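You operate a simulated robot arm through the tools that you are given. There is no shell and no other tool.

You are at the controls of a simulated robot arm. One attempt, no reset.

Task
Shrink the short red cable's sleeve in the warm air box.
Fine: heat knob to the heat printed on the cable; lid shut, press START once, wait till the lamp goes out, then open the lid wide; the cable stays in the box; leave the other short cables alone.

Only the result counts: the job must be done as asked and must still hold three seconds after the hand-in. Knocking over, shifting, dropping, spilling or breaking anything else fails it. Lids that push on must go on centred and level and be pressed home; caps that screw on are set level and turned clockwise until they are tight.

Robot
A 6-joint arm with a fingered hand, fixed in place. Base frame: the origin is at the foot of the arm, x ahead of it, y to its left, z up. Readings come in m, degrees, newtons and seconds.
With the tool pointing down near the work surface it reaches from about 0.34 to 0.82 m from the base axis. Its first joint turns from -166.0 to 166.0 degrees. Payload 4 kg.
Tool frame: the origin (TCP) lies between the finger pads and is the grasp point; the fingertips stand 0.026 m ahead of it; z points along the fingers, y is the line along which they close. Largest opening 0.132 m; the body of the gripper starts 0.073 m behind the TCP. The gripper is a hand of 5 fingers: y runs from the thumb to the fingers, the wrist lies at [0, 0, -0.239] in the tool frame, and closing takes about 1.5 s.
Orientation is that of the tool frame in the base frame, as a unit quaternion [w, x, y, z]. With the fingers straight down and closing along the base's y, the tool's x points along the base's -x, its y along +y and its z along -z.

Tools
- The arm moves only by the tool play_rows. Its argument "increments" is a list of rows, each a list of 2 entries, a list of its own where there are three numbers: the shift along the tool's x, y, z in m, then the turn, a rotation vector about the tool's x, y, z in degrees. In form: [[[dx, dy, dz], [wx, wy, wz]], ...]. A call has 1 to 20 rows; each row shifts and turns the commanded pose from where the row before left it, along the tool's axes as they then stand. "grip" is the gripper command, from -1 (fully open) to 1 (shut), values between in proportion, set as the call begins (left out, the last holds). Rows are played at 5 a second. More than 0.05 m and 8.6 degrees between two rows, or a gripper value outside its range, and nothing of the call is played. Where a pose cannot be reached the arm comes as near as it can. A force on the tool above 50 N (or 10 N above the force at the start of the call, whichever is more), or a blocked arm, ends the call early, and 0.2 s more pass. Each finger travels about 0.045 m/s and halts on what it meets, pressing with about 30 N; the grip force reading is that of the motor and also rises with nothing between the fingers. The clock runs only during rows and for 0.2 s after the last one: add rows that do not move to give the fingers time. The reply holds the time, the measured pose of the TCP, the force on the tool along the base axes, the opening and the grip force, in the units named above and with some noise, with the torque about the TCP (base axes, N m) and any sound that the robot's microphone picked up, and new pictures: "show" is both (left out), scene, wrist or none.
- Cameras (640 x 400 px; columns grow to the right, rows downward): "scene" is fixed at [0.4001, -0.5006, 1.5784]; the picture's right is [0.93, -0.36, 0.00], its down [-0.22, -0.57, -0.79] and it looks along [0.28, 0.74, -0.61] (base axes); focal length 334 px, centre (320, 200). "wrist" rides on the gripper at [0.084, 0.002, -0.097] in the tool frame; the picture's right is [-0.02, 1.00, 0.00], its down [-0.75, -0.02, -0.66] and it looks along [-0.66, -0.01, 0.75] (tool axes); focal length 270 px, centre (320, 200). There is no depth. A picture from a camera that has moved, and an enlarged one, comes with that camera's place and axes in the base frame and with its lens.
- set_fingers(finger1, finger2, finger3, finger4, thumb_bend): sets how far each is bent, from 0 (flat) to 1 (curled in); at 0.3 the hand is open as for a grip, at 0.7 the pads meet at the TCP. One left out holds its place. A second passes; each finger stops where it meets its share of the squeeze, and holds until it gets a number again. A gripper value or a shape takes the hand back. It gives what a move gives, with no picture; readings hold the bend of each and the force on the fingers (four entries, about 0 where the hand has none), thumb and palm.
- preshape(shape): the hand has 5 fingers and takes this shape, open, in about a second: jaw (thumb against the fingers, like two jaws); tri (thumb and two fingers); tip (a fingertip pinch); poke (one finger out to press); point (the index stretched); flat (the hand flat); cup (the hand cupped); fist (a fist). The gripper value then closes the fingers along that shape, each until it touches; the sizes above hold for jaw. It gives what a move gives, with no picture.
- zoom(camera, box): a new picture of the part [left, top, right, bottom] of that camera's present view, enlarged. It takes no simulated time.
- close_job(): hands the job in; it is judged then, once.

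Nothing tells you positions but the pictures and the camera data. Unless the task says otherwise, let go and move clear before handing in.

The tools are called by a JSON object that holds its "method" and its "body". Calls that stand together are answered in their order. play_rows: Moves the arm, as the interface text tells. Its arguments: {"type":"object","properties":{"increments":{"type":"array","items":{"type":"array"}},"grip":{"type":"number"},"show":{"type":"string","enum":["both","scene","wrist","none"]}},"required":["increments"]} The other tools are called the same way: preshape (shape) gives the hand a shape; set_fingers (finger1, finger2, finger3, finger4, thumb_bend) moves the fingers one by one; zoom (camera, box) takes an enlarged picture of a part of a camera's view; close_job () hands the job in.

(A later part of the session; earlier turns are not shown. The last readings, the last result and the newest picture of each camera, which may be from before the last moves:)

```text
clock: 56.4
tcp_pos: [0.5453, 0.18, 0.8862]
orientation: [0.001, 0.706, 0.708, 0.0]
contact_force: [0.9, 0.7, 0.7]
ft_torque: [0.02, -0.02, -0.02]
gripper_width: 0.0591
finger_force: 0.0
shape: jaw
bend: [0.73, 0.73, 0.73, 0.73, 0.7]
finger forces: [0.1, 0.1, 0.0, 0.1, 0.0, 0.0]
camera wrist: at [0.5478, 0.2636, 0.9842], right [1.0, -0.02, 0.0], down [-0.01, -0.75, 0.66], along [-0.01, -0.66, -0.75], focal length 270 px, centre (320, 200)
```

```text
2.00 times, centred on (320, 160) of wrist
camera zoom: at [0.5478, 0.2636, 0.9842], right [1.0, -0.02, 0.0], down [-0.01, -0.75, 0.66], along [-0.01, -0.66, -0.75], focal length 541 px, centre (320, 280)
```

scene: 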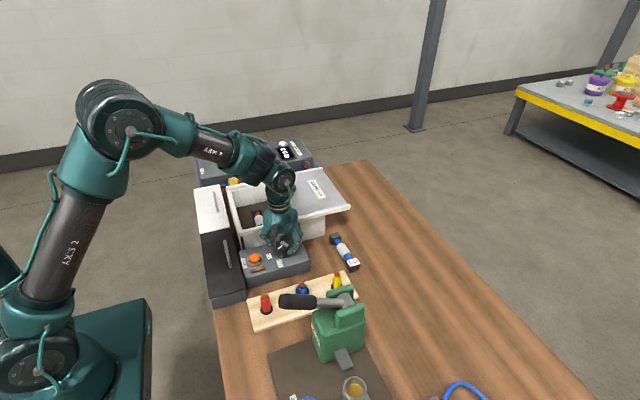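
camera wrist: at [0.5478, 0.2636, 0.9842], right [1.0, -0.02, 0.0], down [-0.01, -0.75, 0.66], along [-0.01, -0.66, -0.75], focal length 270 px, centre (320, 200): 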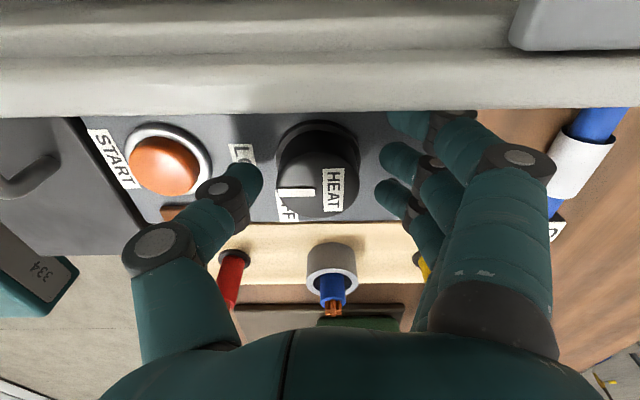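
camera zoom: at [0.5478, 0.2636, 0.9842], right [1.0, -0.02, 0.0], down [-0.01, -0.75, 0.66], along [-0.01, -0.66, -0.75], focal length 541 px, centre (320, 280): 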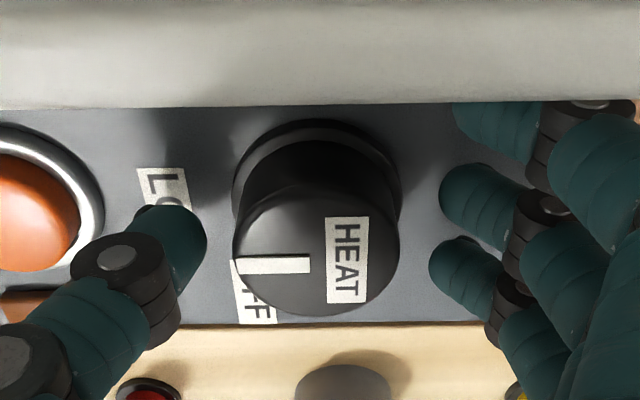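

The pointer is now exactly at LO, 60° done. Third and fourth bites follow.

{"method": "play_rows", "body": {"increments": [[[0, 0, 0], [0, 0, 0]], [[0, 0, 0], [0, 0, 0]], [[0, 0, 0], [0, 0, 0]], [[0, 0, 0], [0, 0, 0]], [[0, 0, 0], [0, 0, 0]], [[0, 0, 0], [0, 0, 0]], [[0, 0, 0], [0, 0, 5]], [[0, 0, 0], [0, 0, 5]], [[0, 0, 0], [0, 0, 5]], [[0, 0, 0], [0, 0, 5]], [[0, 0, 0], [0, 0, 5]], [[0, 0, 0], [0, 0, 5]], [[0, 0, 0], [0, 0, 0]]], "grip": 1.0, "show": "none"}}

{"method": "play_rows", "body": {"increments": [[[0, 0, 0], [0, 0, 0]], [[0, 0, 0], [0, 0, 0]], [[0, 0, 0], [0, 0, 0]], [[0, 0, 0], [0, 0, 0]], [[0, 0, 0], [0, 0, 0]], [[0, 0, 0], [0, 0, 0]], [[0, 0, 0], [0, 0, -6]], [[0, 0, 0], [0, 0, -6]], [[0, 0, 0], [0, 0, -6]], [[0, 0, 0], [0, 0, -6]], [[0, 0, 0], [0, 0, -6]], [[0, 0, 0], [0, 0, 0]]], "grip": 0.09, "show": "wrist"}}

{"method": "zoom", "body": {"camera": "wrist", "box": [180, 60, 460, 260]}}

```text
clock: 59.2
tcp_pos: [0.5458, 0.1792, 0.8855]
orientation: [0.0, 0.866, 0.5, -0.001]
contact_force: [-18.4, 3.4, -1.6]
ft_torque: [0.03, 0.28, -0.01]
gripper_width: 0.0213
finger_force: 29.8
shape: jaw
bend: [0.67, 0.73, 0.73, 0.67, 0.7]
finger forces: [0.0, 6.4, 8.2, 0.0, 32.1, 0.0]
```

```text
clock: 61.8
tcp_pos: [0.5466, 0.1797, 0.8868]
orientation: [0.001, 0.706, 0.709, 0.0]
contact_force: [0.0, -0.1, -0.2]
ft_torque: [0.01, 0.0, -0.03]
gripper_width: 0.0592
finger_force: 0.0
shape: jaw
bend: [0.73, 0.73, 0.73, 0.73, 0.7]
finger forces: [0.0, 0.0, 0.0, 0.1, 0.0, 0.0]
camera wrist: at [0.5479, 0.2635, 0.9839], right [1.0, -0.02, 0.0], down [-0.01, -0.75, 0.66], along [-0.01, -0.66, -0.75], focal length 270 px, centre (320, 200)
```

wrist: 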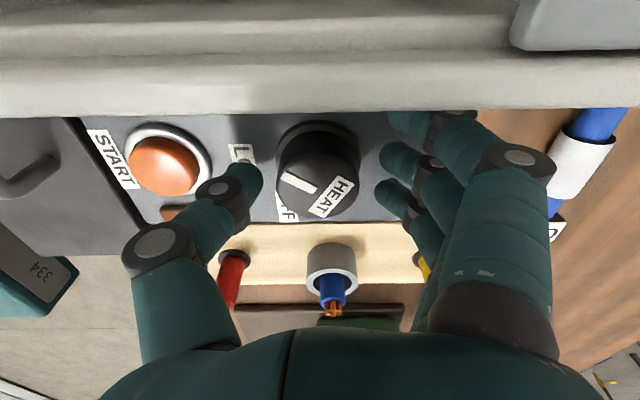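

```text
2.00 times, centred on (320, 160) of wrist
camera zoom: at [0.5479, 0.2635, 0.9839], right [1.0, -0.02, 0.0], down [-0.01, -0.75, 0.66], along [-0.01, -0.66, -0.75], focal length 541 px, centre (320, 280)
```

zoom: 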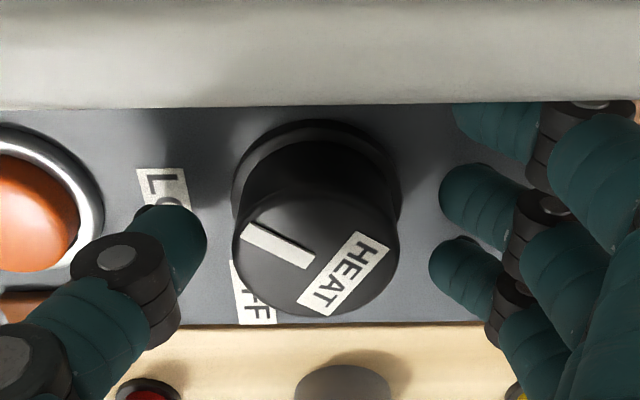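

{"method": "play_rows", "body": {"increments": [[[0, 0, 0], [0, 0, 0]], [[0, 0, 0], [0, 0, 0]], [[0, 0, 0], [0, 0, 0]], [[0, 0, 0], [0, 0, 0]], [[0, 0, 0], [0, 0, 0]], [[0, 0, 0], [0, 0, 0]], [[0, 0, 0], [0, 0, 5]], [[0, 0, 0], [0, 0, 5]], [[0, 0, 0], [0, 0, 5]], [[0, 0, 0], [0, 0, 5]], [[0, 0, 0], [0, 0, 5]], [[0, 0, 0], [0, 0, 5]], [[0, 0, 0], [0, 0, 0]]], "grip": 1.0, "show": "none"}}

{"method": "play_rows", "body": {"increments": [[[0, 0, 0], [0, 0, 0]], [[0, 0, 0], [0, 0, 0]], [[0, 0, 0], [0, 0, 0]], [[0, 0, 0], [0, 0, 0]], [[0, 0, 0], [0, 0, 0]], [[0, 0, 0], [0, 0, 0]], [[0, 0, 0], [0, 0, -6]], [[0, 0, 0], [0, 0, -6]], [[0, 0, 0], [0, 0, -6]], [[0, 0, 0], [0, 0, -6]], [[0, 0, 0], [0, 0, -6]], [[0, 0, -0.03], [0, 0, 0]], [[0, 0, -0.04], [0, 0, 0]], [[0, 0, -0.04], [0, 0, 0]], [[0, 0, -0.04], [0, 0, 0]], [[0, 0, 0], [0, 0, 0]]], "grip": 0.09}}

{"method": "zoom", "body": {"camera": "wrist", "box": [220, 60, 400, 180]}}

{"method": "zoom", "body": {"camera": "scene", "box": [235, 225, 325, 285]}}

```text
clock: 64.6
tcp_pos: [0.5463, 0.1786, 0.8853]
orientation: [0.001, 0.866, 0.501, -0.001]
contact_force: [-18.1, 3.5, -1.7]
ft_torque: [0.05, 0.27, 0.5]
gripper_width: 0.0211
finger_force: 30.1
shape: jaw
bend: [0.67, 0.73, 0.73, 0.67, 0.7]
finger forces: [0.0, 9.8, 6.4, 0.1, 30.8, 0.0]
```

```text
clock: 68.0
tcp_pos: [0.5461, 0.1795, 1.036]
orientation: [0.001, 0.706, 0.708, -0.001]
contact_force: [0.7, 0.5, -0.4]
ft_torque: [0.01, -0.05, -0.02]
gripper_width: 0.0594
finger_force: 0.0
shape: jaw
bend: [0.73, 0.73, 0.73, 0.73, 0.7]
finger forces: [0.1, 0.0, 0.0, 0.2, 0.0, 0.0]
camera wrist: at [0.548, 0.2635, 1.1338], right [1.0, -0.02, 0.0], down [-0.01, -0.75, 0.66], along [-0.01, -0.66, -0.75], focal length 270 px, centre (320, 200)
```

scene: 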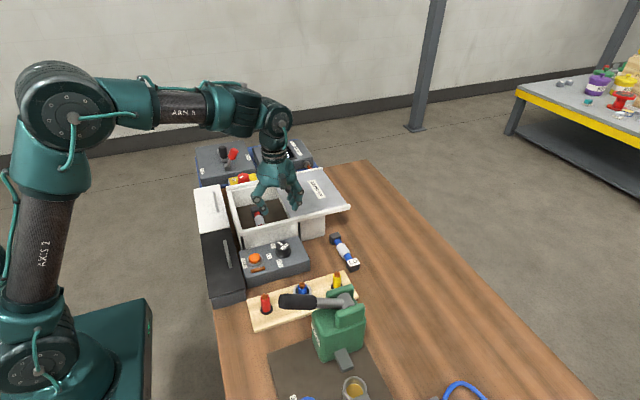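
wrist: 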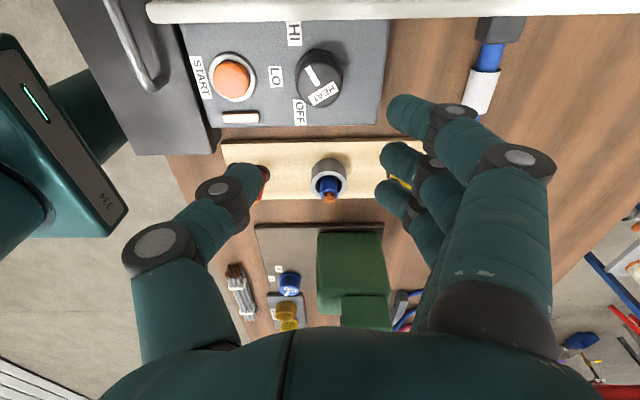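

```text
3.33 times, centred on (310, 120) of wrist
camera zoom: at [0.548, 0.2635, 1.1338], right [1.0, -0.02, 0.0], down [-0.01, -0.75, 0.66], along [-0.01, -0.66, -0.75], focal length 901 px, centre (353, 467)
```

zoom: 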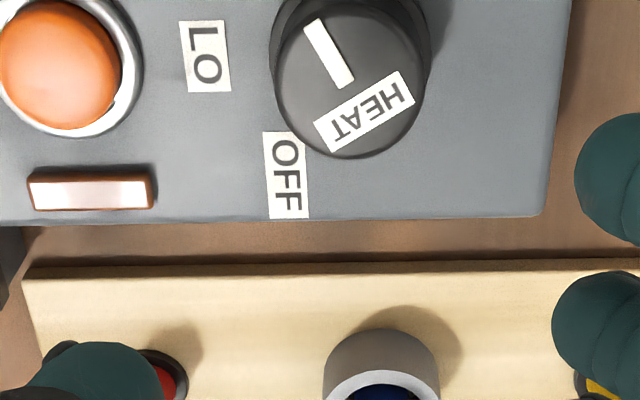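

```text
6.67 times, centred on (280, 255) of scene
camera zoom: at [0.4001, -0.5006, 1.5784], right [0.93, -0.36, 0.0], down [-0.22, -0.57, -0.79], along [0.28, 0.74, -0.61], focal length 2225 px, centre (587, -167)
```

zoom: 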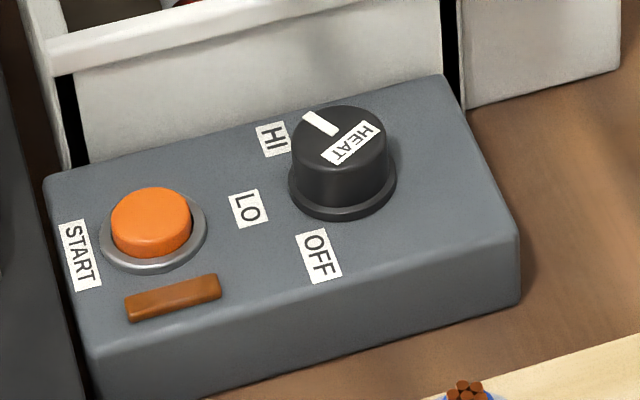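

The knob now points at HI (about 59–60°). Next I'll close the lid: move over its handle at about (0.623, 0.356, 0.95) and descend partly.

{"method": "play_rows", "body": {"increments": [[[0.0353, 0.0154, 0], [0, 0, 0]], [[0.0353, 0.0154, 0], [0, 0, 0]], [[0.0353, 0.0154, 0], [0, 0, 0]], [[0.0353, 0.0154, 0], [0, 0, 0]], [[0.0353, 0.0154, 0], [0, 0, 0]], [[0, 0, 0.02], [0, 0, 0]], [[0, 0, 0], [0, 0, 0]]], "grip": 0.0}}

{"method": "zoom", "body": {"camera": "scene", "box": [210, 130, 350, 250]}}

```text
clock: 69.6
tcp_pos: [0.6222, 0.3565, 1.0153]
orientation: [0.0, 0.706, 0.708, -0.001]
contact_force: [-0.2, -0.3, 0.4]
ft_torque: [0.01, 0.02, 0.0]
gripper_width: 0.0652
finger_force: 0.0
shape: jaw
bend: [0.73, 0.73, 0.73, 0.73, 0.7]
finger forces: [0.1, 0.0, 0.0, 0.1, 0.1, 0.0]
camera wrist: at [0.6245, 0.4404, 1.1141], right [1.0, -0.02, 0.0], down [-0.01, -0.75, 0.66], along [-0.01, -0.66, -0.75], focal length 270 px, centre (320, 200)
```

scene: 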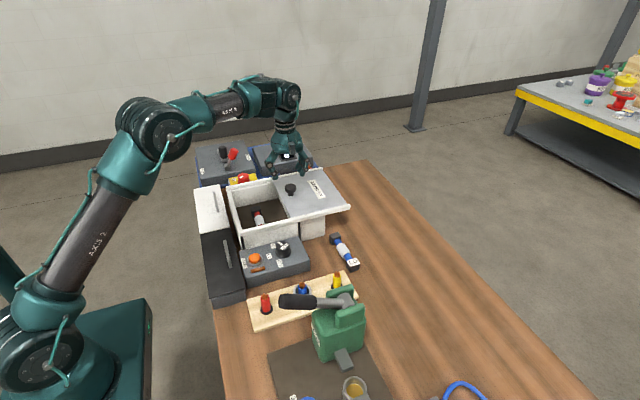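
wrist: 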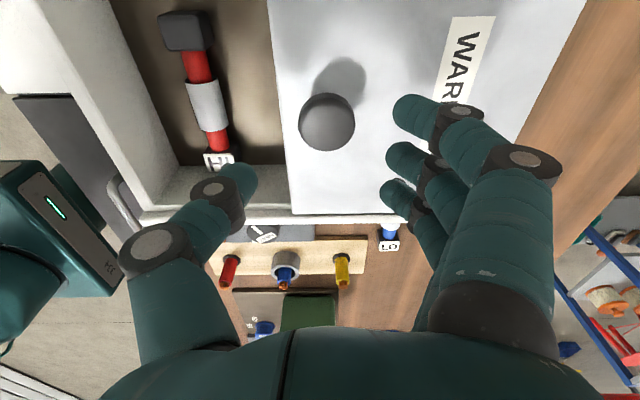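

```text
3.33 times, centred on (280, 190) of scene
camera zoom: at [0.4001, -0.5006, 1.5784], right [0.93, -0.36, 0.0], down [-0.22, -0.57, -0.79], along [0.28, 0.74, -0.61], focal length 1113 px, centre (453, 233)
```

zoom: 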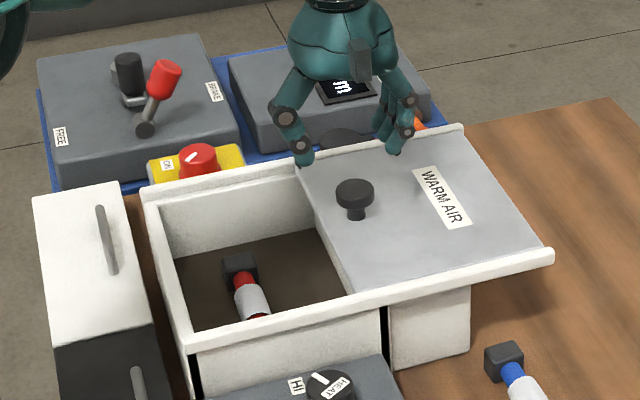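

The handle's top centre refines to (0.6275, 0.360, 0.943). Adjusting and lowering around it.

{"method": "play_rows", "body": {"increments": [[[0.004, 0.005, 0], [0, 0, 0]], [[0, 0, 0.02], [0, 0, 0]], [[0, 0, 0.02], [0, 0, 0]], [[0, 0, 0.015], [0, 0, 0]], [[0, 0, 0], [0, 0, 0]]], "show": "wrist"}}

{"method": "zoom", "body": {"camera": "scene", "box": [230, 140, 340, 230]}}

```text
clock: 70.8
tcp_pos: [0.6272, 0.3604, 0.9609]
orientation: [0.0, 0.707, 0.707, -0.001]
contact_force: [0.1, 0.0, -0.1]
ft_torque: [0.01, -0.01, -0.02]
gripper_width: 0.065
finger_force: 0.0
shape: jaw
bend: [0.73, 0.73, 0.73, 0.73, 0.7]
finger forces: [0.0, 0.1, 0.0, 0.0, 0.0, 0.0]
camera wrist: at [0.6292, 0.4444, 1.059], right [1.0, -0.02, 0.0], down [-0.01, -0.75, 0.66], along [-0.01, -0.66, -0.75], focal length 270 px, centre (320, 200)
```

wrist: 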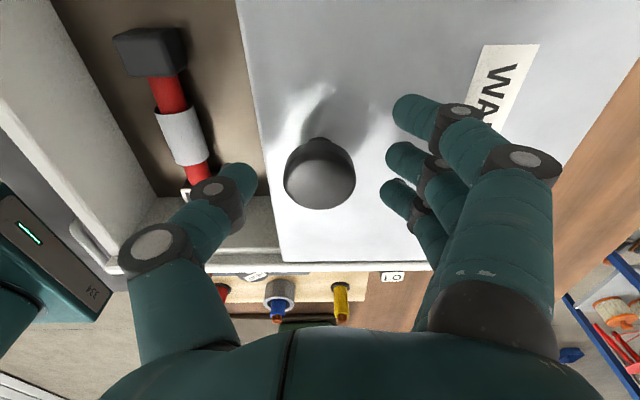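

```text
4.44 times, centred on (285, 185) of scene
camera zoom: at [0.4001, -0.5006, 1.5784], right [0.93, -0.36, 0.0], down [-0.22, -0.57, -0.79], along [0.28, 0.74, -0.61], focal length 1484 px, centre (476, 267)
```

zoom: 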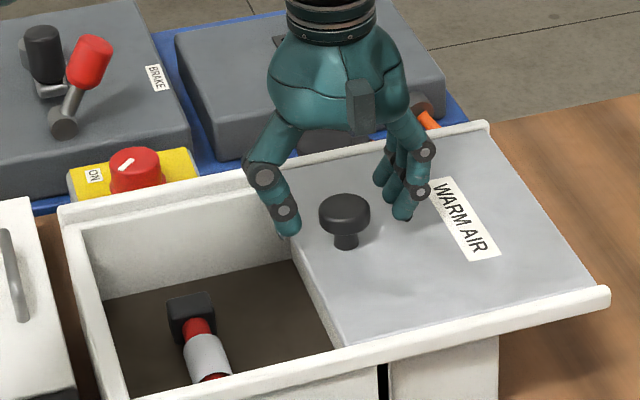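

Aligned with the handle. Lowering the last 14 mm.

{"method": "play_rows", "body": {"increments": [[[0, 0, 0.008], [0, 0, 0]], [[0, 0, 0.006], [0, 0, 0]], [[0, 0, 0], [0, 0, 0]]], "show": "wrist"}}

{"method": "zoom", "body": {"camera": "scene", "box": [230, 140, 340, 230]}}

```text
clock: 71.6
tcp_pos: [0.6281, 0.3597, 0.9474]
orientation: [0.001, 0.707, 0.708, 0.0]
contact_force: [0.6, 0.1, 0.3]
ft_torque: [0.01, -0.01, 0.03]
gripper_width: 0.0649
finger_force: 0.1
shape: jaw
bend: [0.73, 0.73, 0.73, 0.73, 0.7]
finger forces: [0.0, 0.0, 0.0, 0.0, 0.1, 0.1]
camera wrist: at [0.6292, 0.4439, 1.0447], right [1.0, -0.02, 0.0], down [-0.01, -0.75, 0.66], along [-0.01, -0.66, -0.75], focal length 270 px, centre (320, 200)
```

wrist: 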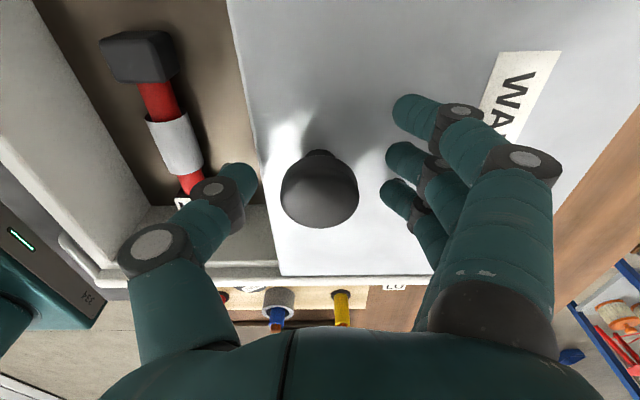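

```text
4.44 times, centred on (285, 185) of scene
camera zoom: at [0.4001, -0.5006, 1.5784], right [0.93, -0.36, 0.0], down [-0.22, -0.57, -0.79], along [0.28, 0.74, -0.61], focal length 1484 px, centre (476, 267)
```

zoom: 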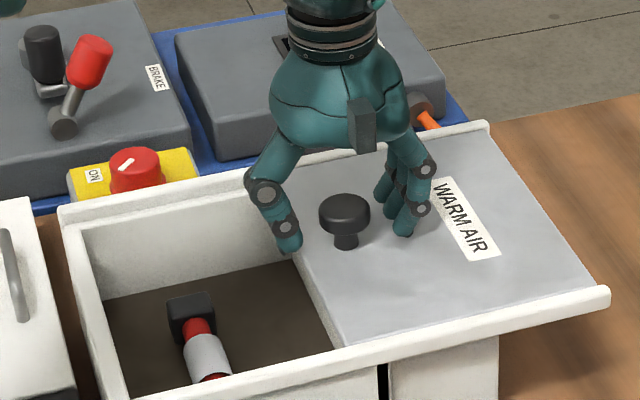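

Centred on the handle. Closing the fingers on it.

{"method": "play_rows", "body": {"increments": [[[0, 0, 0], [0, 0, 0]], [[0, 0, 0], [0, 0, 0]], [[0, 0, 0], [0, 0, 0]], [[0, 0, 0], [0, 0, 0]], [[0, 0, 0], [0, 0, 0]], [[0, 0, 0], [0, 0, 0]], [[0, 0, 0], [0, 0, 0]]], "grip": 1.0, "show": "wrist"}}

{"method": "zoom", "body": {"camera": "scene", "box": [230, 140, 340, 230]}}

```text
clock: 73.2
tcp_pos: [0.6261, 0.359, 0.9453]
orientation: [0.0, 0.707, 0.707, -0.001]
contact_force: [-1.1, 0.1, -16.4]
ft_torque: [-0.02, -0.02, -0.01]
gripper_width: 0.009
finger_force: 29.7
shape: jaw
bend: [0.67, 0.71, 0.71, 0.67, 0.72]
finger forces: [0.0, 10.3, 10.4, 0.1, 25.4, 0.0]
camera wrist: at [0.6292, 0.444, 1.0434], right [1.0, -0.02, 0.0], down [-0.01, -0.75, 0.66], along [-0.01, -0.66, -0.75], focal length 270 px, centre (320, 200)
```

wrist: 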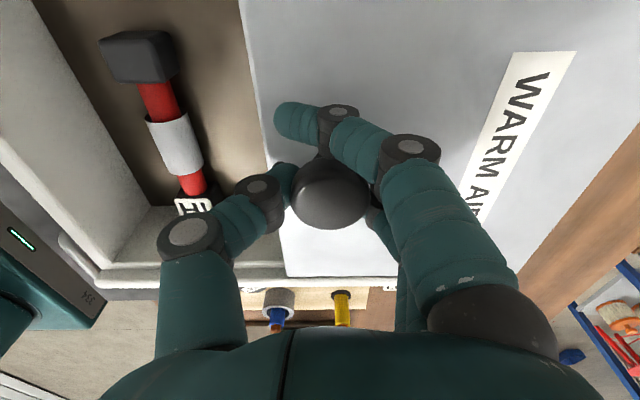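

```text
4.44 times, centred on (285, 185) of scene
camera zoom: at [0.4001, -0.5006, 1.5784], right [0.93, -0.36, 0.0], down [-0.22, -0.57, -0.79], along [0.28, 0.74, -0.61], focal length 1484 px, centre (476, 267)
```

zoom: 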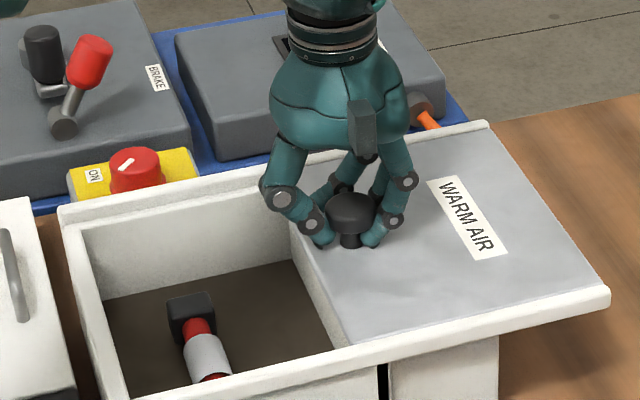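

I have the handle, with the fingertips wedged under its disc and a 16 N pull. I'll ease down 2 mm and slide the lid toward -x.

{"method": "play_rows", "body": {"increments": [[[0, 0, 0.002], [0, 0, 0]], [[0, -0.01, 0], [0, 0, 0]], [[0, -0.015, 0], [0, 0, 0]], [[0, -0.02, 0], [0, 0, 0]], [[0, 0, 0], [0, 0, 0]]]}}

{"method": "zoom", "body": {"camera": "scene", "box": [210, 140, 350, 250]}}

```text
clock: 74.4
tcp_pos: [0.5831, 0.3596, 0.9444]
orientation: [0.001, 0.706, 0.708, -0.001]
contact_force: [-0.2, 0.6, -8.3]
ft_torque: [-0.02, -0.06, 0.02]
gripper_width: 0.0083
finger_force: 29.8
shape: jaw
bend: [0.67, 0.71, 0.71, 0.67, 0.73]
finger forces: [0.1, 10.1, 10.0, 0.1, 22.6, 0.1]
camera wrist: at [0.5848, 0.4439, 1.0426], right [1.0, -0.02, 0.0], down [-0.01, -0.75, 0.66], along [-0.01, -0.66, -0.75], focal length 270 px, centre (320, 200)
```

scene: 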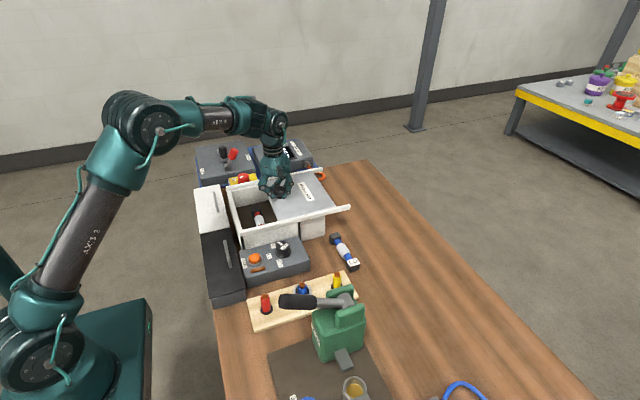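
wrist: 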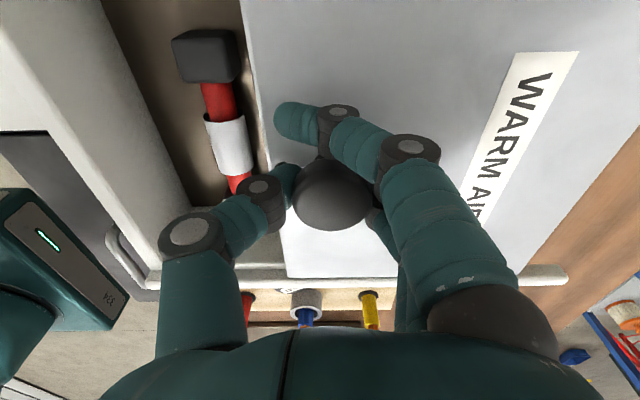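

```text
3.64 times, centred on (280, 195) of scene
camera zoom: at [0.4001, -0.5006, 1.5784], right [0.93, -0.36, 0.0], down [-0.22, -0.57, -0.79], along [0.28, 0.74, -0.61], focal length 1214 px, centre (466, 218)
```

zoom: 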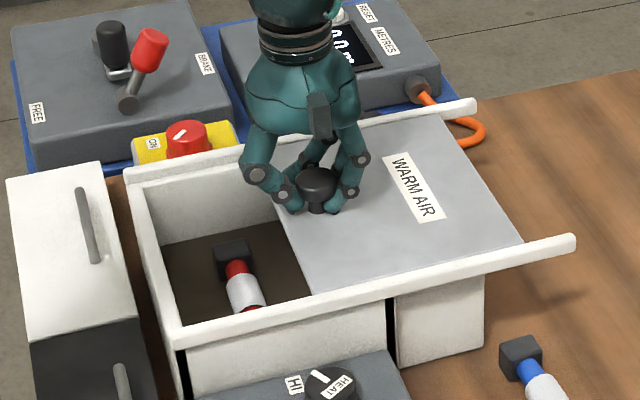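

The lid slides freely. Continuing.

{"method": "play_rows", "body": {"increments": [[[0, -0.02, 0], [0, 0, 0]], [[0, -0.02, 0], [0, 0, 0]], [[0, -0.02, 0], [0, 0, 0]], [[0, -0.015, 0], [0, 0, 0]], [[0, 0, 0], [0, 0, 0]]]}}

{"method": "zoom", "body": {"camera": "scene", "box": [210, 140, 350, 250]}}

```text
clock: 75.6
tcp_pos: [0.5075, 0.3597, 0.9449]
orientation: [0.001, 0.706, 0.708, 0.0]
contact_force: [-0.9, 0.3, -13.1]
ft_torque: [0.01, 0.01, 0.02]
gripper_width: 0.008
finger_force: 29.9
shape: jaw
bend: [0.67, 0.71, 0.71, 0.67, 0.73]
finger forces: [0.1, 11.8, 11.2, 0.0, 23.8, 0.0]
camera wrist: at [0.5093, 0.4438, 1.0424], right [1.0, -0.02, 0.0], down [-0.01, -0.75, 0.66], along [-0.01, -0.66, -0.75], focal length 270 px, centre (320, 200)
```

scene: 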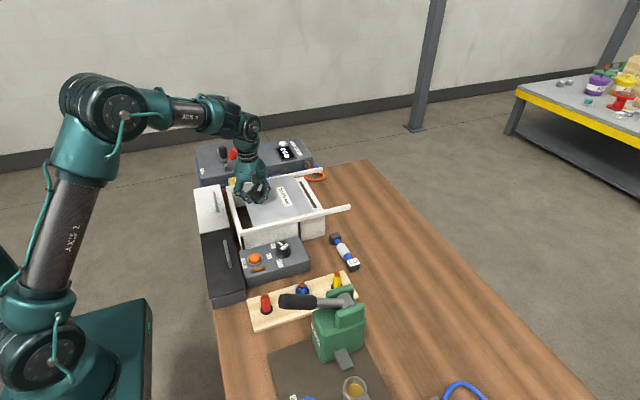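
wrist: 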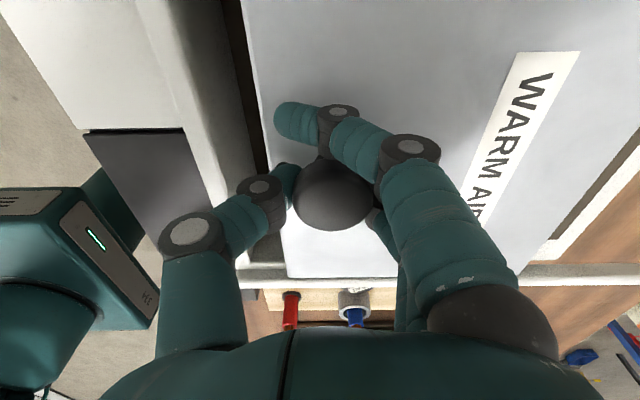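

```text
3.64 times, centred on (280, 195) of scene
camera zoom: at [0.4001, -0.5006, 1.5784], right [0.93, -0.36, 0.0], down [-0.22, -0.57, -0.79], along [0.28, 0.74, -0.61], focal length 1214 px, centre (466, 218)
```

zoom: 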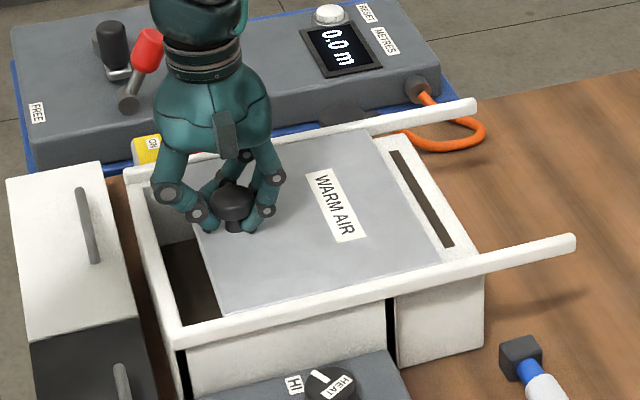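

About 3 cm is left. I'll continue slowly to the stop.

{"method": "play_rows", "body": {"increments": [[[0, -0.01, 0], [0, 0, 0]], [[0, -0.008, 0], [0, 0, 0]], [[0, -0.004, 0], [0, 0, 0]], [[0, 0, 0], [0, 0, 0]]]}}

{"method": "zoom", "body": {"camera": "scene", "box": [210, 140, 350, 250]}}

{"method": "zoom", "body": {"camera": "wrist", "box": [120, 0, 360, 280]}}

```text
clock: 76.6
tcp_pos: [0.4856, 0.3601, 0.9437]
orientation: [0.001, 0.707, 0.708, -0.001]
contact_force: [0.3, 0.7, -16.1]
ft_torque: [0.0, -0.02, 0.0]
gripper_width: 0.0082
finger_force: 30.3
shape: jaw
bend: [0.67, 0.71, 0.71, 0.67, 0.73]
finger forces: [0.0, 12.1, 11.7, 0.0, 23.4, 0.1]
camera wrist: at [0.4878, 0.4438, 1.0425], right [1.0, -0.02, 0.0], down [-0.01, -0.75, 0.66], along [-0.01, -0.66, -0.75], focal length 270 px, centre (320, 200)
```

scene: 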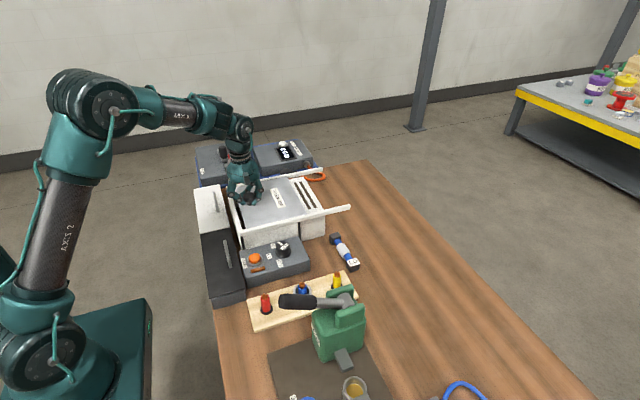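
wrist: 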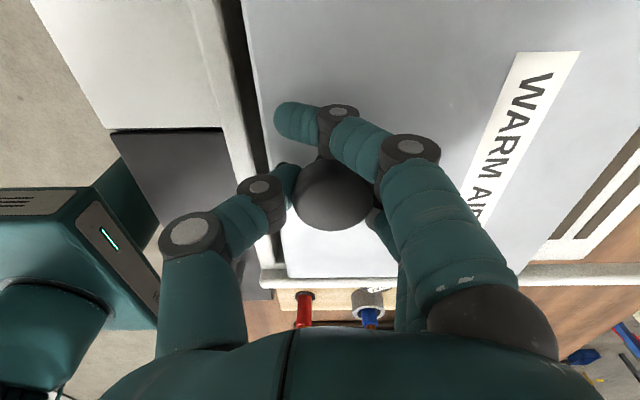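

```text
3.64 times, centred on (280, 195) of scene
camera zoom: at [0.4001, -0.5006, 1.5784], right [0.93, -0.36, 0.0], down [-0.22, -0.57, -0.79], along [0.28, 0.74, -0.61], focal length 1214 px, centre (466, 218)
```

zoom: 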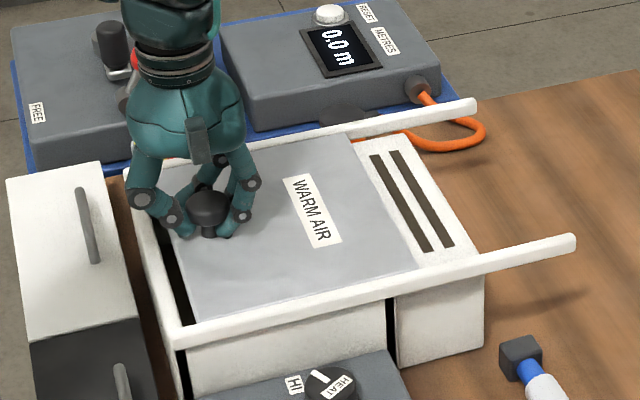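

```text
1.43 times, centred on (240, 140) of wrist
camera zoom: at [0.4878, 0.4438, 1.0425], right [1.0, -0.02, 0.0], down [-0.01, -0.75, 0.66], along [-0.01, -0.66, -0.75], focal length 386 px, centre (434, 286)
```

zoom: 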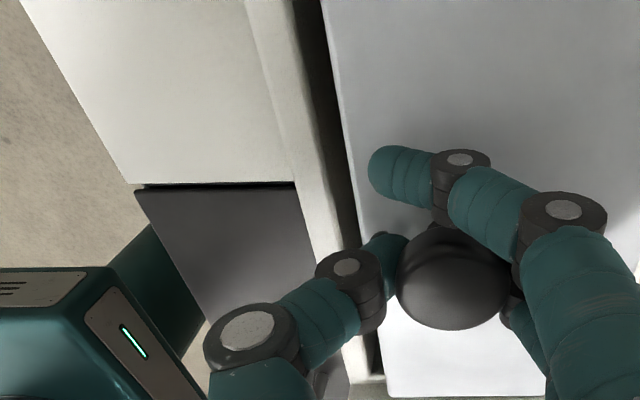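

A gap of about 1.5 cm remains. Closing in small steps until it meets the stop.

{"method": "play_rows", "body": {"increments": [[[0, -0.004, 0], [0, 0, 0]], [[0, -0.004, 0], [0, 0, 0]], [[0, -0.003, 0], [0, 0, 0]], [[0, 0, 0], [0, 0, 0]]], "show": "wrist"}}

{"method": "zoom", "body": {"camera": "wrist", "box": [120, 0, 360, 280]}}

```text
clock: 77.6
tcp_pos: [0.4739, 0.3596, 0.9444]
orientation: [0.0, 0.706, 0.708, -0.001]
contact_force: [0.1, -1.3, -16.3]
ft_torque: [-0.01, 0.01, 0.0]
gripper_width: 0.008
finger_force: 30.2
shape: jaw
bend: [0.67, 0.71, 0.71, 0.67, 0.73]
finger forces: [0.1, 11.8, 12.2, 0.0, 23.7, 0.0]
camera wrist: at [0.4766, 0.444, 1.0424], right [1.0, -0.02, 0.0], down [-0.01, -0.75, 0.66], along [-0.01, -0.66, -0.75], focal length 270 px, centre (320, 200)
```

wrist: 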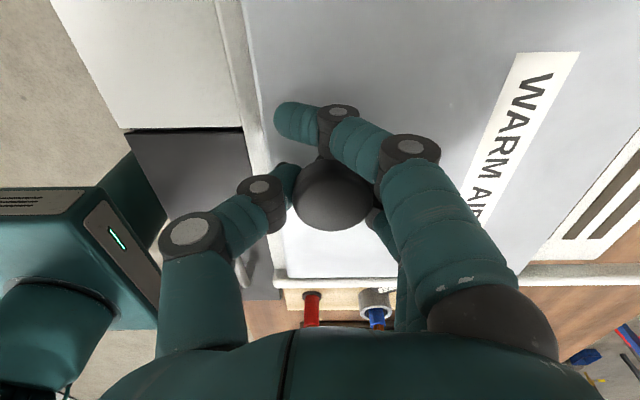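

```text
1.43 times, centred on (240, 140) of wrist
camera zoom: at [0.4766, 0.444, 1.0424], right [1.0, -0.02, 0.0], down [-0.01, -0.75, 0.66], along [-0.01, -0.66, -0.75], focal length 386 px, centre (434, 286)
```

zoom: 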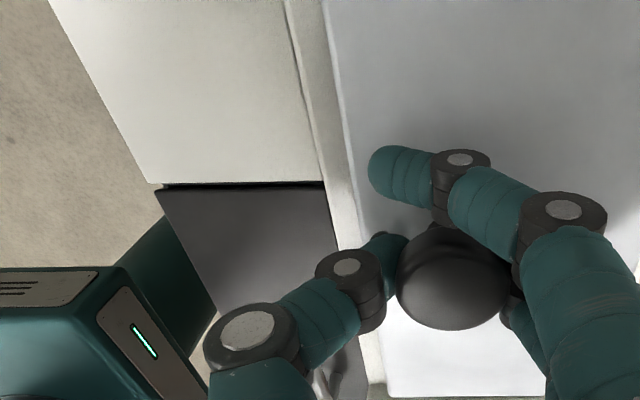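

Nearly shut now, since the lid edge reaches the left rim. I'll push a few more millimetres to find the stop.

{"method": "play_rows", "body": {"increments": [[[0, -0.003, 0], [0, 0, 0]], [[0, -0.002, 0], [0, 0, 0]], [[0, 0, 0], [0, 0, 0]]], "show": "none"}}

{"method": "play_rows", "body": {"increments": [[[0, -0.003, 0], [0, 0, 0]], [[0, -0.002, 0], [0, 0, 0]], [[0, 0, 0], [0, 0, 0]]]}}

{"method": "zoom", "body": {"camera": "scene", "box": [210, 140, 350, 250]}}

{"method": "zoom", "body": {"camera": "wrist", "box": [120, 0, 360, 280]}}

```text
clock: 78.4
tcp_pos: [0.4699, 0.3599, 0.9445]
orientation: [0.001, 0.706, 0.708, -0.001]
contact_force: [0.6, -2.1, -18.2]
ft_torque: [-0.01, 0.02, -0.01]
gripper_width: 0.0082
finger_force: 30.5
shape: jaw
bend: [0.67, 0.71, 0.7, 0.67, 0.73]
finger forces: [0.1, 12.1, 12.6, 0.0, 24.2, 0.1]
```

```text
clock: 79.2
tcp_pos: [0.465, 0.3603, 0.9452]
orientation: [0.0, 0.707, 0.708, 0.0]
contact_force: [-1.0, -2.9, -14.9]
ft_torque: [-0.02, -0.02, 0.0]
gripper_width: 0.008
finger_force: 29.8
shape: jaw
bend: [0.67, 0.71, 0.7, 0.67, 0.73]
finger forces: [0.0, 11.2, 11.9, 0.0, 23.7, 0.0]
camera wrist: at [0.4672, 0.444, 1.0425], right [1.0, -0.02, 0.0], down [-0.01, -0.75, 0.66], along [-0.01, -0.66, -0.75], focal length 270 px, centre (320, 200)
```

scene: 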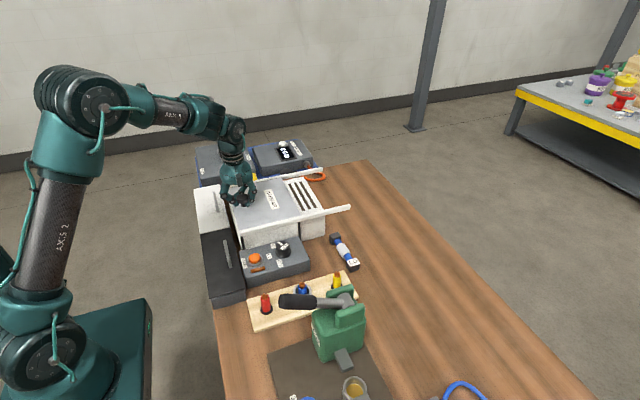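
wrist: 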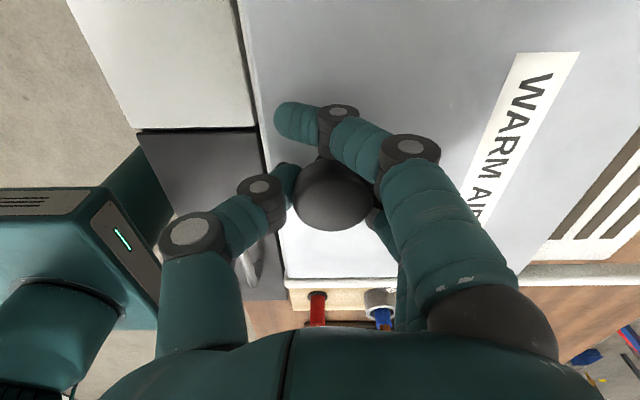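

```text
3.64 times, centred on (280, 195) of scene
camera zoom: at [0.4001, -0.5006, 1.5784], right [0.93, -0.36, 0.0], down [-0.22, -0.57, -0.79], along [0.28, 0.74, -0.61], focal length 1214 px, centre (466, 218)
```

zoom: 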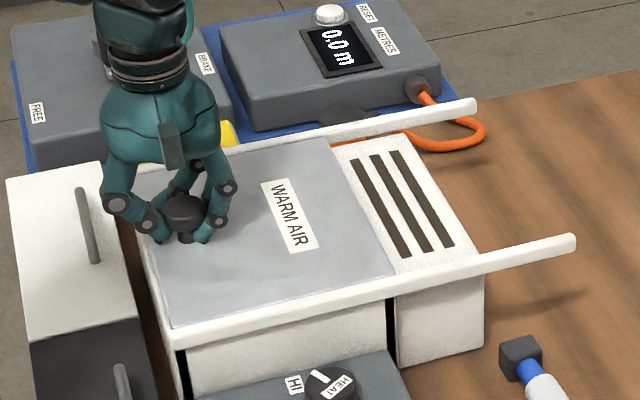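

```text
1.43 times, centred on (240, 140) of wrist
camera zoom: at [0.4672, 0.444, 1.0425], right [1.0, -0.02, 0.0], down [-0.01, -0.75, 0.66], along [-0.01, -0.66, -0.75], focal length 386 px, centre (434, 286)
```

zoom: 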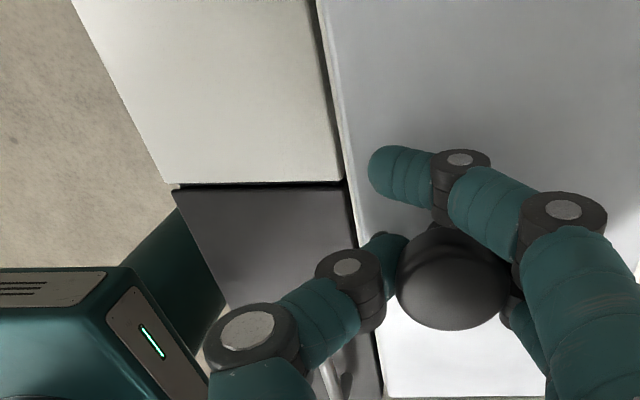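

The lid's left edge looks flush with the box's left side and its right edge sits at the seam. Checking both edges closely.

{"method": "zoom", "body": {"camera": "scene", "box": [220, 185, 290, 250]}}

{"method": "zoom", "body": {"camera": "scene", "box": [270, 165, 340, 235]}}

{"method": "zoom", "body": {"camera": "wrist", "box": [460, 100, 640, 300]}}

```text
6.15 times, centred on (255, 218) of scene
camera zoom: at [0.4001, -0.5006, 1.5784], right [0.93, -0.36, 0.0], down [-0.22, -0.57, -0.79], along [0.28, 0.74, -0.61], focal length 2054 px, centre (720, 92)
```

zoom: 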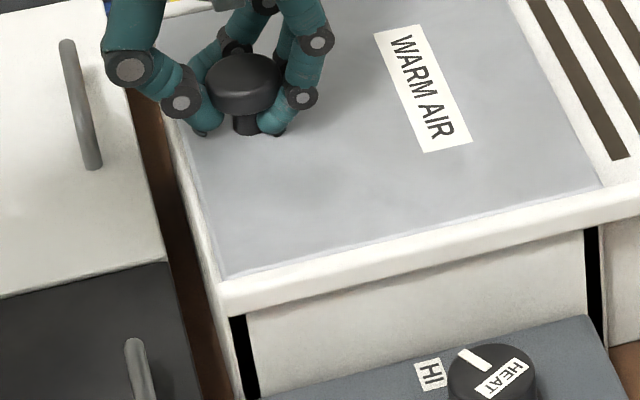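

```text
5.71 times, centred on (305, 200) of scene
camera zoom: at [0.4001, -0.5006, 1.5784], right [0.93, -0.36, 0.0], down [-0.22, -0.57, -0.79], along [0.28, 0.74, -0.61], focal length 1907 px, centre (406, 200)
```

zoom: 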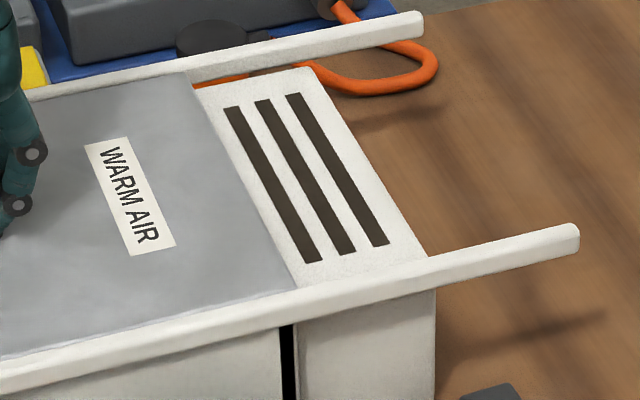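

```text
2.00 times, centred on (550, 200) of wrist
camera zoom: at [0.4672, 0.444, 1.0425], right [1.0, -0.02, 0.0], down [-0.01, -0.75, 0.66], along [-0.01, -0.66, -0.75], focal length 541 px, centre (-140, 200)
```

zoom: 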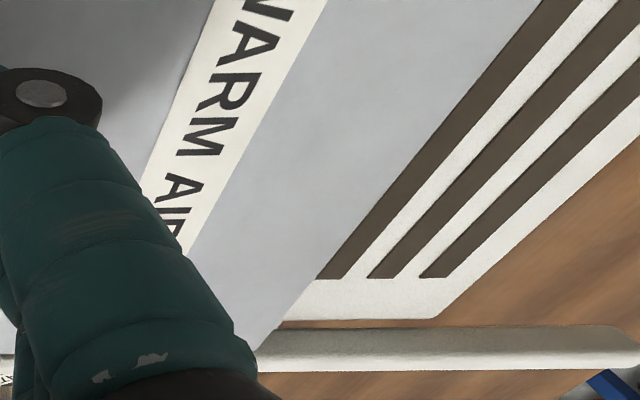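

The lid is flush with the left wall and covers the whole opening. I'll nudge 3 mm more to confirm it is home.

{"method": "play_rows", "body": {"increments": [[[0, -0.0015, 0], [0, 0, 0]], [[0, -0.0015, 0], [0, 0, 0]], [[0, 0, 0], [0, 0, 0]]], "show": "none"}}

{"method": "zoom", "body": {"camera": "scene", "box": [220, 185, 290, 250]}}

```text
clock: 80.0
tcp_pos: [0.4619, 0.3598, 0.9442]
orientation: [0.001, 0.707, 0.708, 0.0]
contact_force: [0.2, -0.8, -17.3]
ft_torque: [0.0, 0.0, -0.02]
gripper_width: 0.0081
finger_force: 29.7
shape: jaw
bend: [0.67, 0.71, 0.7, 0.67, 0.73]
finger forces: [0.0, 11.8, 11.8, 0.1, 24.1, 0.1]
```

```text
6.15 times, centred on (255, 218) of scene
camera zoom: at [0.4001, -0.5006, 1.5784], right [0.93, -0.36, 0.0], down [-0.22, -0.57, -0.79], along [0.28, 0.74, -0.61], focal length 2054 px, centre (720, 92)
```

zoom: 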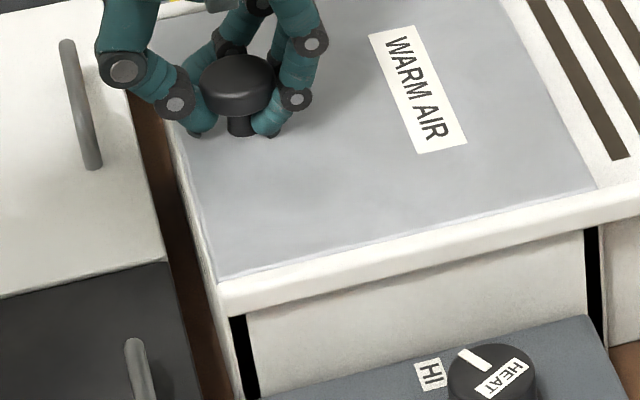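

No stop felt yet. I'll keep creeping, watching the force along x.

{"method": "play_rows", "body": {"increments": [[[0, -0.002, 0], [0, 0, 0]], [[0, -0.001, 0], [0, 0, 0]], [[0, 0, 0], [0, 0, 0]]], "show": "none"}}

{"method": "play_rows", "body": {"increments": [[[0, -0.002, 0], [0, 0, 0]], [[0, -0.001, 0], [0, 0, 0]], [[0, 0, 0], [0, 0, 0]]], "show": "none"}}

{"method": "zoom", "body": {"camera": "scene", "box": [220, 185, 290, 250]}}

```text
clock: 80.8
tcp_pos: [0.4604, 0.36, 0.9455]
orientation: [0.0, 0.707, 0.707, 0.0]
contact_force: [8.9, -2.1, -16.8]
ft_torque: [-0.01, -0.11, 0.04]
gripper_width: 0.0072
finger_force: 30.7
shape: jaw
bend: [0.67, 0.7, 0.7, 0.67, 0.73]
finger forces: [0.0, 14.0, 15.0, 0.0, 22.6, 0.1]
```

```text
clock: 81.6
tcp_pos: [0.4567, 0.3606, 0.9443]
orientation: [0.001, 0.707, 0.707, 0.001]
contact_force: [20.2, -1.4, -15.8]
ft_torque: [-0.01, -0.28, -0.02]
gripper_width: 0.0062
finger_force: 30.2
shape: jaw
bend: [0.67, 0.7, 0.7, 0.67, 0.72]
finger forces: [0.1, 21.1, 23.1, 0.0, 20.9, 0.0]
```

```text
6.15 times, centred on (255, 218) of scene
camera zoom: at [0.4001, -0.5006, 1.5784], right [0.93, -0.36, 0.0], down [-0.22, -0.57, -0.79], along [0.28, 0.74, -0.61], focal length 2054 px, centre (720, 92)
```

zoom: 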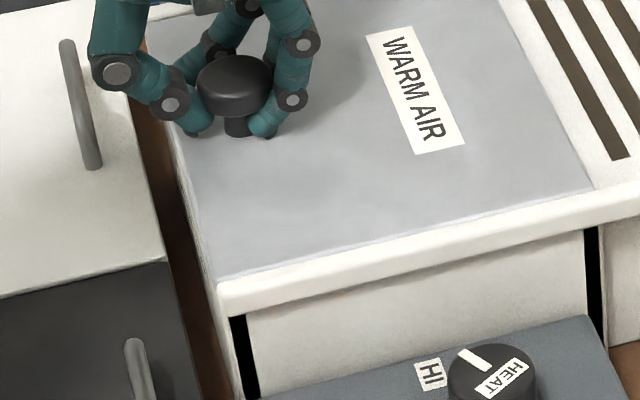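

Force rises to 20 N, so the lid is at its closed stop. I'll relax 3 mm, open the fingers and lift away.

{"method": "play_rows", "body": {"increments": [[[0, 0.003, 0], [0, 0, 0]], [[0, 0, 0], [0, 0, 0]]], "show": "none"}}

{"method": "play_rows", "body": {"increments": [[[0, 0, 0], [0, 0, 0]], [[0, 0, 0], [0, 0, 0]], [[0, 0, 0], [0, 0, 0]], [[0, 0, 0], [0, 0, 0]], [[0, 0, 0], [0, 0, 0]], [[0, 0, 0], [0, 0, 0]], [[0, 0, 0], [0, 0, 0]]], "grip": 0.0, "show": "wrist"}}

```text
clock: 82.2
tcp_pos: [0.4587, 0.3603, 0.9442]
orientation: [0.0, 0.706, 0.708, -0.001]
contact_force: [5.5, -1.0, -14.3]
ft_torque: [0.03, -0.12, -0.01]
gripper_width: 0.0067
finger_force: 30.4
shape: jaw
bend: [0.67, 0.71, 0.7, 0.67, 0.72]
finger forces: [0.0, 15.9, 16.8, 0.0, 24.6, 0.0]
```

```text
clock: 83.8
tcp_pos: [0.4586, 0.3596, 0.9448]
orientation: [-0.001, 0.707, 0.708, 0.0]
contact_force: [0.6, 0.8, -0.4]
ft_torque: [0.03, -0.02, -0.01]
gripper_width: 0.0655
finger_force: 0.1
shape: jaw
bend: [0.73, 0.73, 0.73, 0.73, 0.7]
finger forces: [0.1, 0.1, 0.1, 0.0, 0.0, 0.0]
camera wrist: at [0.4608, 0.4437, 1.0428], right [1.0, -0.02, 0.0], down [-0.01, -0.75, 0.66], along [-0.01, -0.66, -0.75], focal length 270 px, centre (320, 200)
```

wrist: 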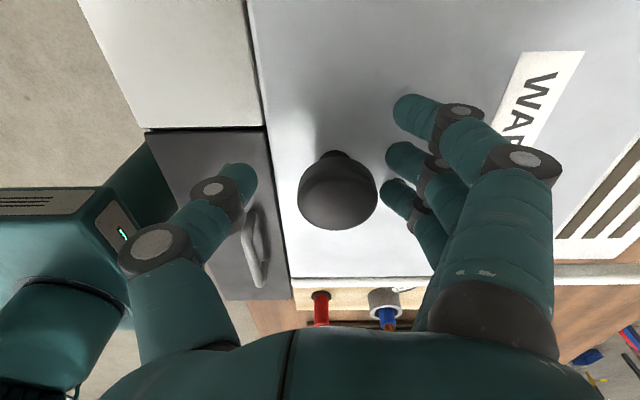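

Released cleanly; the handle is clear of the fingers. I'll lift, move toward START high up, and take the poke shape to see where its tip is.

{"method": "play_rows", "body": {"increments": [[[0, 0.008, -0.02], [0, 0, 0]], [[0, 0, -0.03], [0, 0, 0]], [[0, 0, -0.04], [0, 0, 0]], [[0, 0, -0.04], [0, 0, 0]], [[-0.045, 0, 0], [0, 0, 0]], [[-0.045, 0, 0], [0, 0, 0]], [[-0.045, 0, 0], [0, 0, 0]], [[-0.045, 0, 0], [0, 0, 0]], [[0, 0, 0], [0, 0, 0]]], "show": "none"}}

{"method": "preshape", "body": {"shape": "poke"}}

{"method": "play_rows", "body": {"increments": [[[0, 0, 0], [0, 0, 0]], [[0, 0, 0], [0, 0, 0]]]}}

{"method": "zoom", "body": {"camera": "scene", "box": [190, 130, 320, 290]}}

```text
clock: 85.8
tcp_pos: [0.4673, 0.1785, 1.0751]
orientation: [0.001, 0.706, 0.708, 0.0]
contact_force: [-0.3, 0.1, -0.4]
ft_torque: [-0.03, 0.04, -0.01]
gripper_width: 0.0653
finger_force: 0.1
shape: jaw
bend: [0.73, 0.73, 0.73, 0.73, 0.7]
finger forces: [0.1, 0.1, 0.0, 0.0, 0.0, 0.1]
```

```text
clock: 86.7
tcp_pos: [0.467, 0.18, 1.0741]
orientation: [0.001, 0.706, 0.708, 0.0]
contact_force: [0.6, -0.2, -0.4]
ft_torque: [0.01, -0.04, 0.01]
gripper_width: 0.0
finger_force: 0.0
shape: poke
bend: [1.0, 1.0, 1.0, 1.0, 0.47]
finger forces: [0.0, 0.1, 0.0, 0.0, 0.0, 0.1]
```

```text
clock: 87.3
tcp_pos: [0.4669, 0.1811, 1.0743]
orientation: [0.001, 0.706, 0.708, -0.001]
contact_force: [0.1, 0.5, 0.6]
ft_torque: [0.02, -0.03, -0.02]
gripper_width: 0.0002
finger_force: 0.1
shape: poke
bend: [1.0, 1.0, 1.0, 1.0, 0.47]
finger forces: [0.0, 0.0, 0.1, 0.0, 0.1, 0.0]
camera wrist: at [0.4697, 0.2643, 1.1728], right [1.0, -0.02, 0.0], down [-0.01, -0.75, 0.66], along [-0.01, -0.66, -0.75], focal length 270 px, centre (320, 200)
```

scene: 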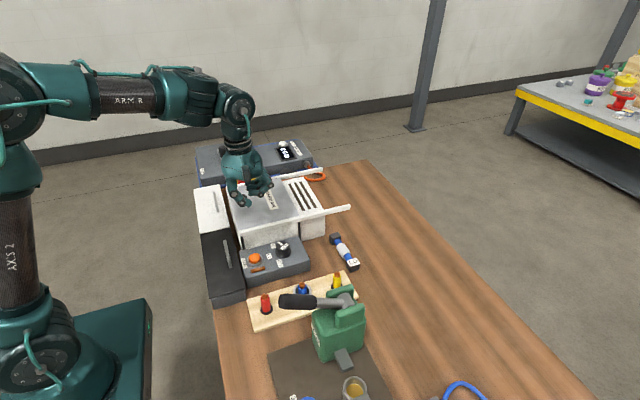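
wrist: 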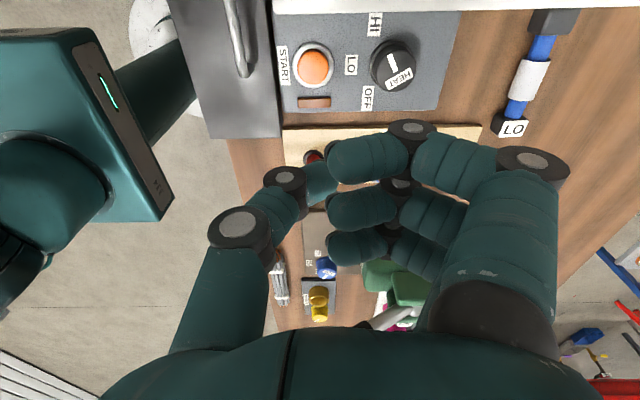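

```text
2.50 times, centred on (255, 210) of scene
camera zoom: at [0.4001, -0.5006, 1.5784], right [0.93, -0.36, 0.0], down [-0.22, -0.57, -0.79], along [0.28, 0.74, -0.61], focal length 834 px, centre (482, 175)
```

zoom: 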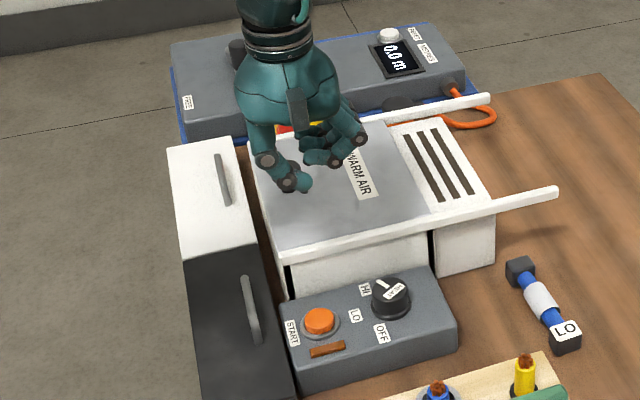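

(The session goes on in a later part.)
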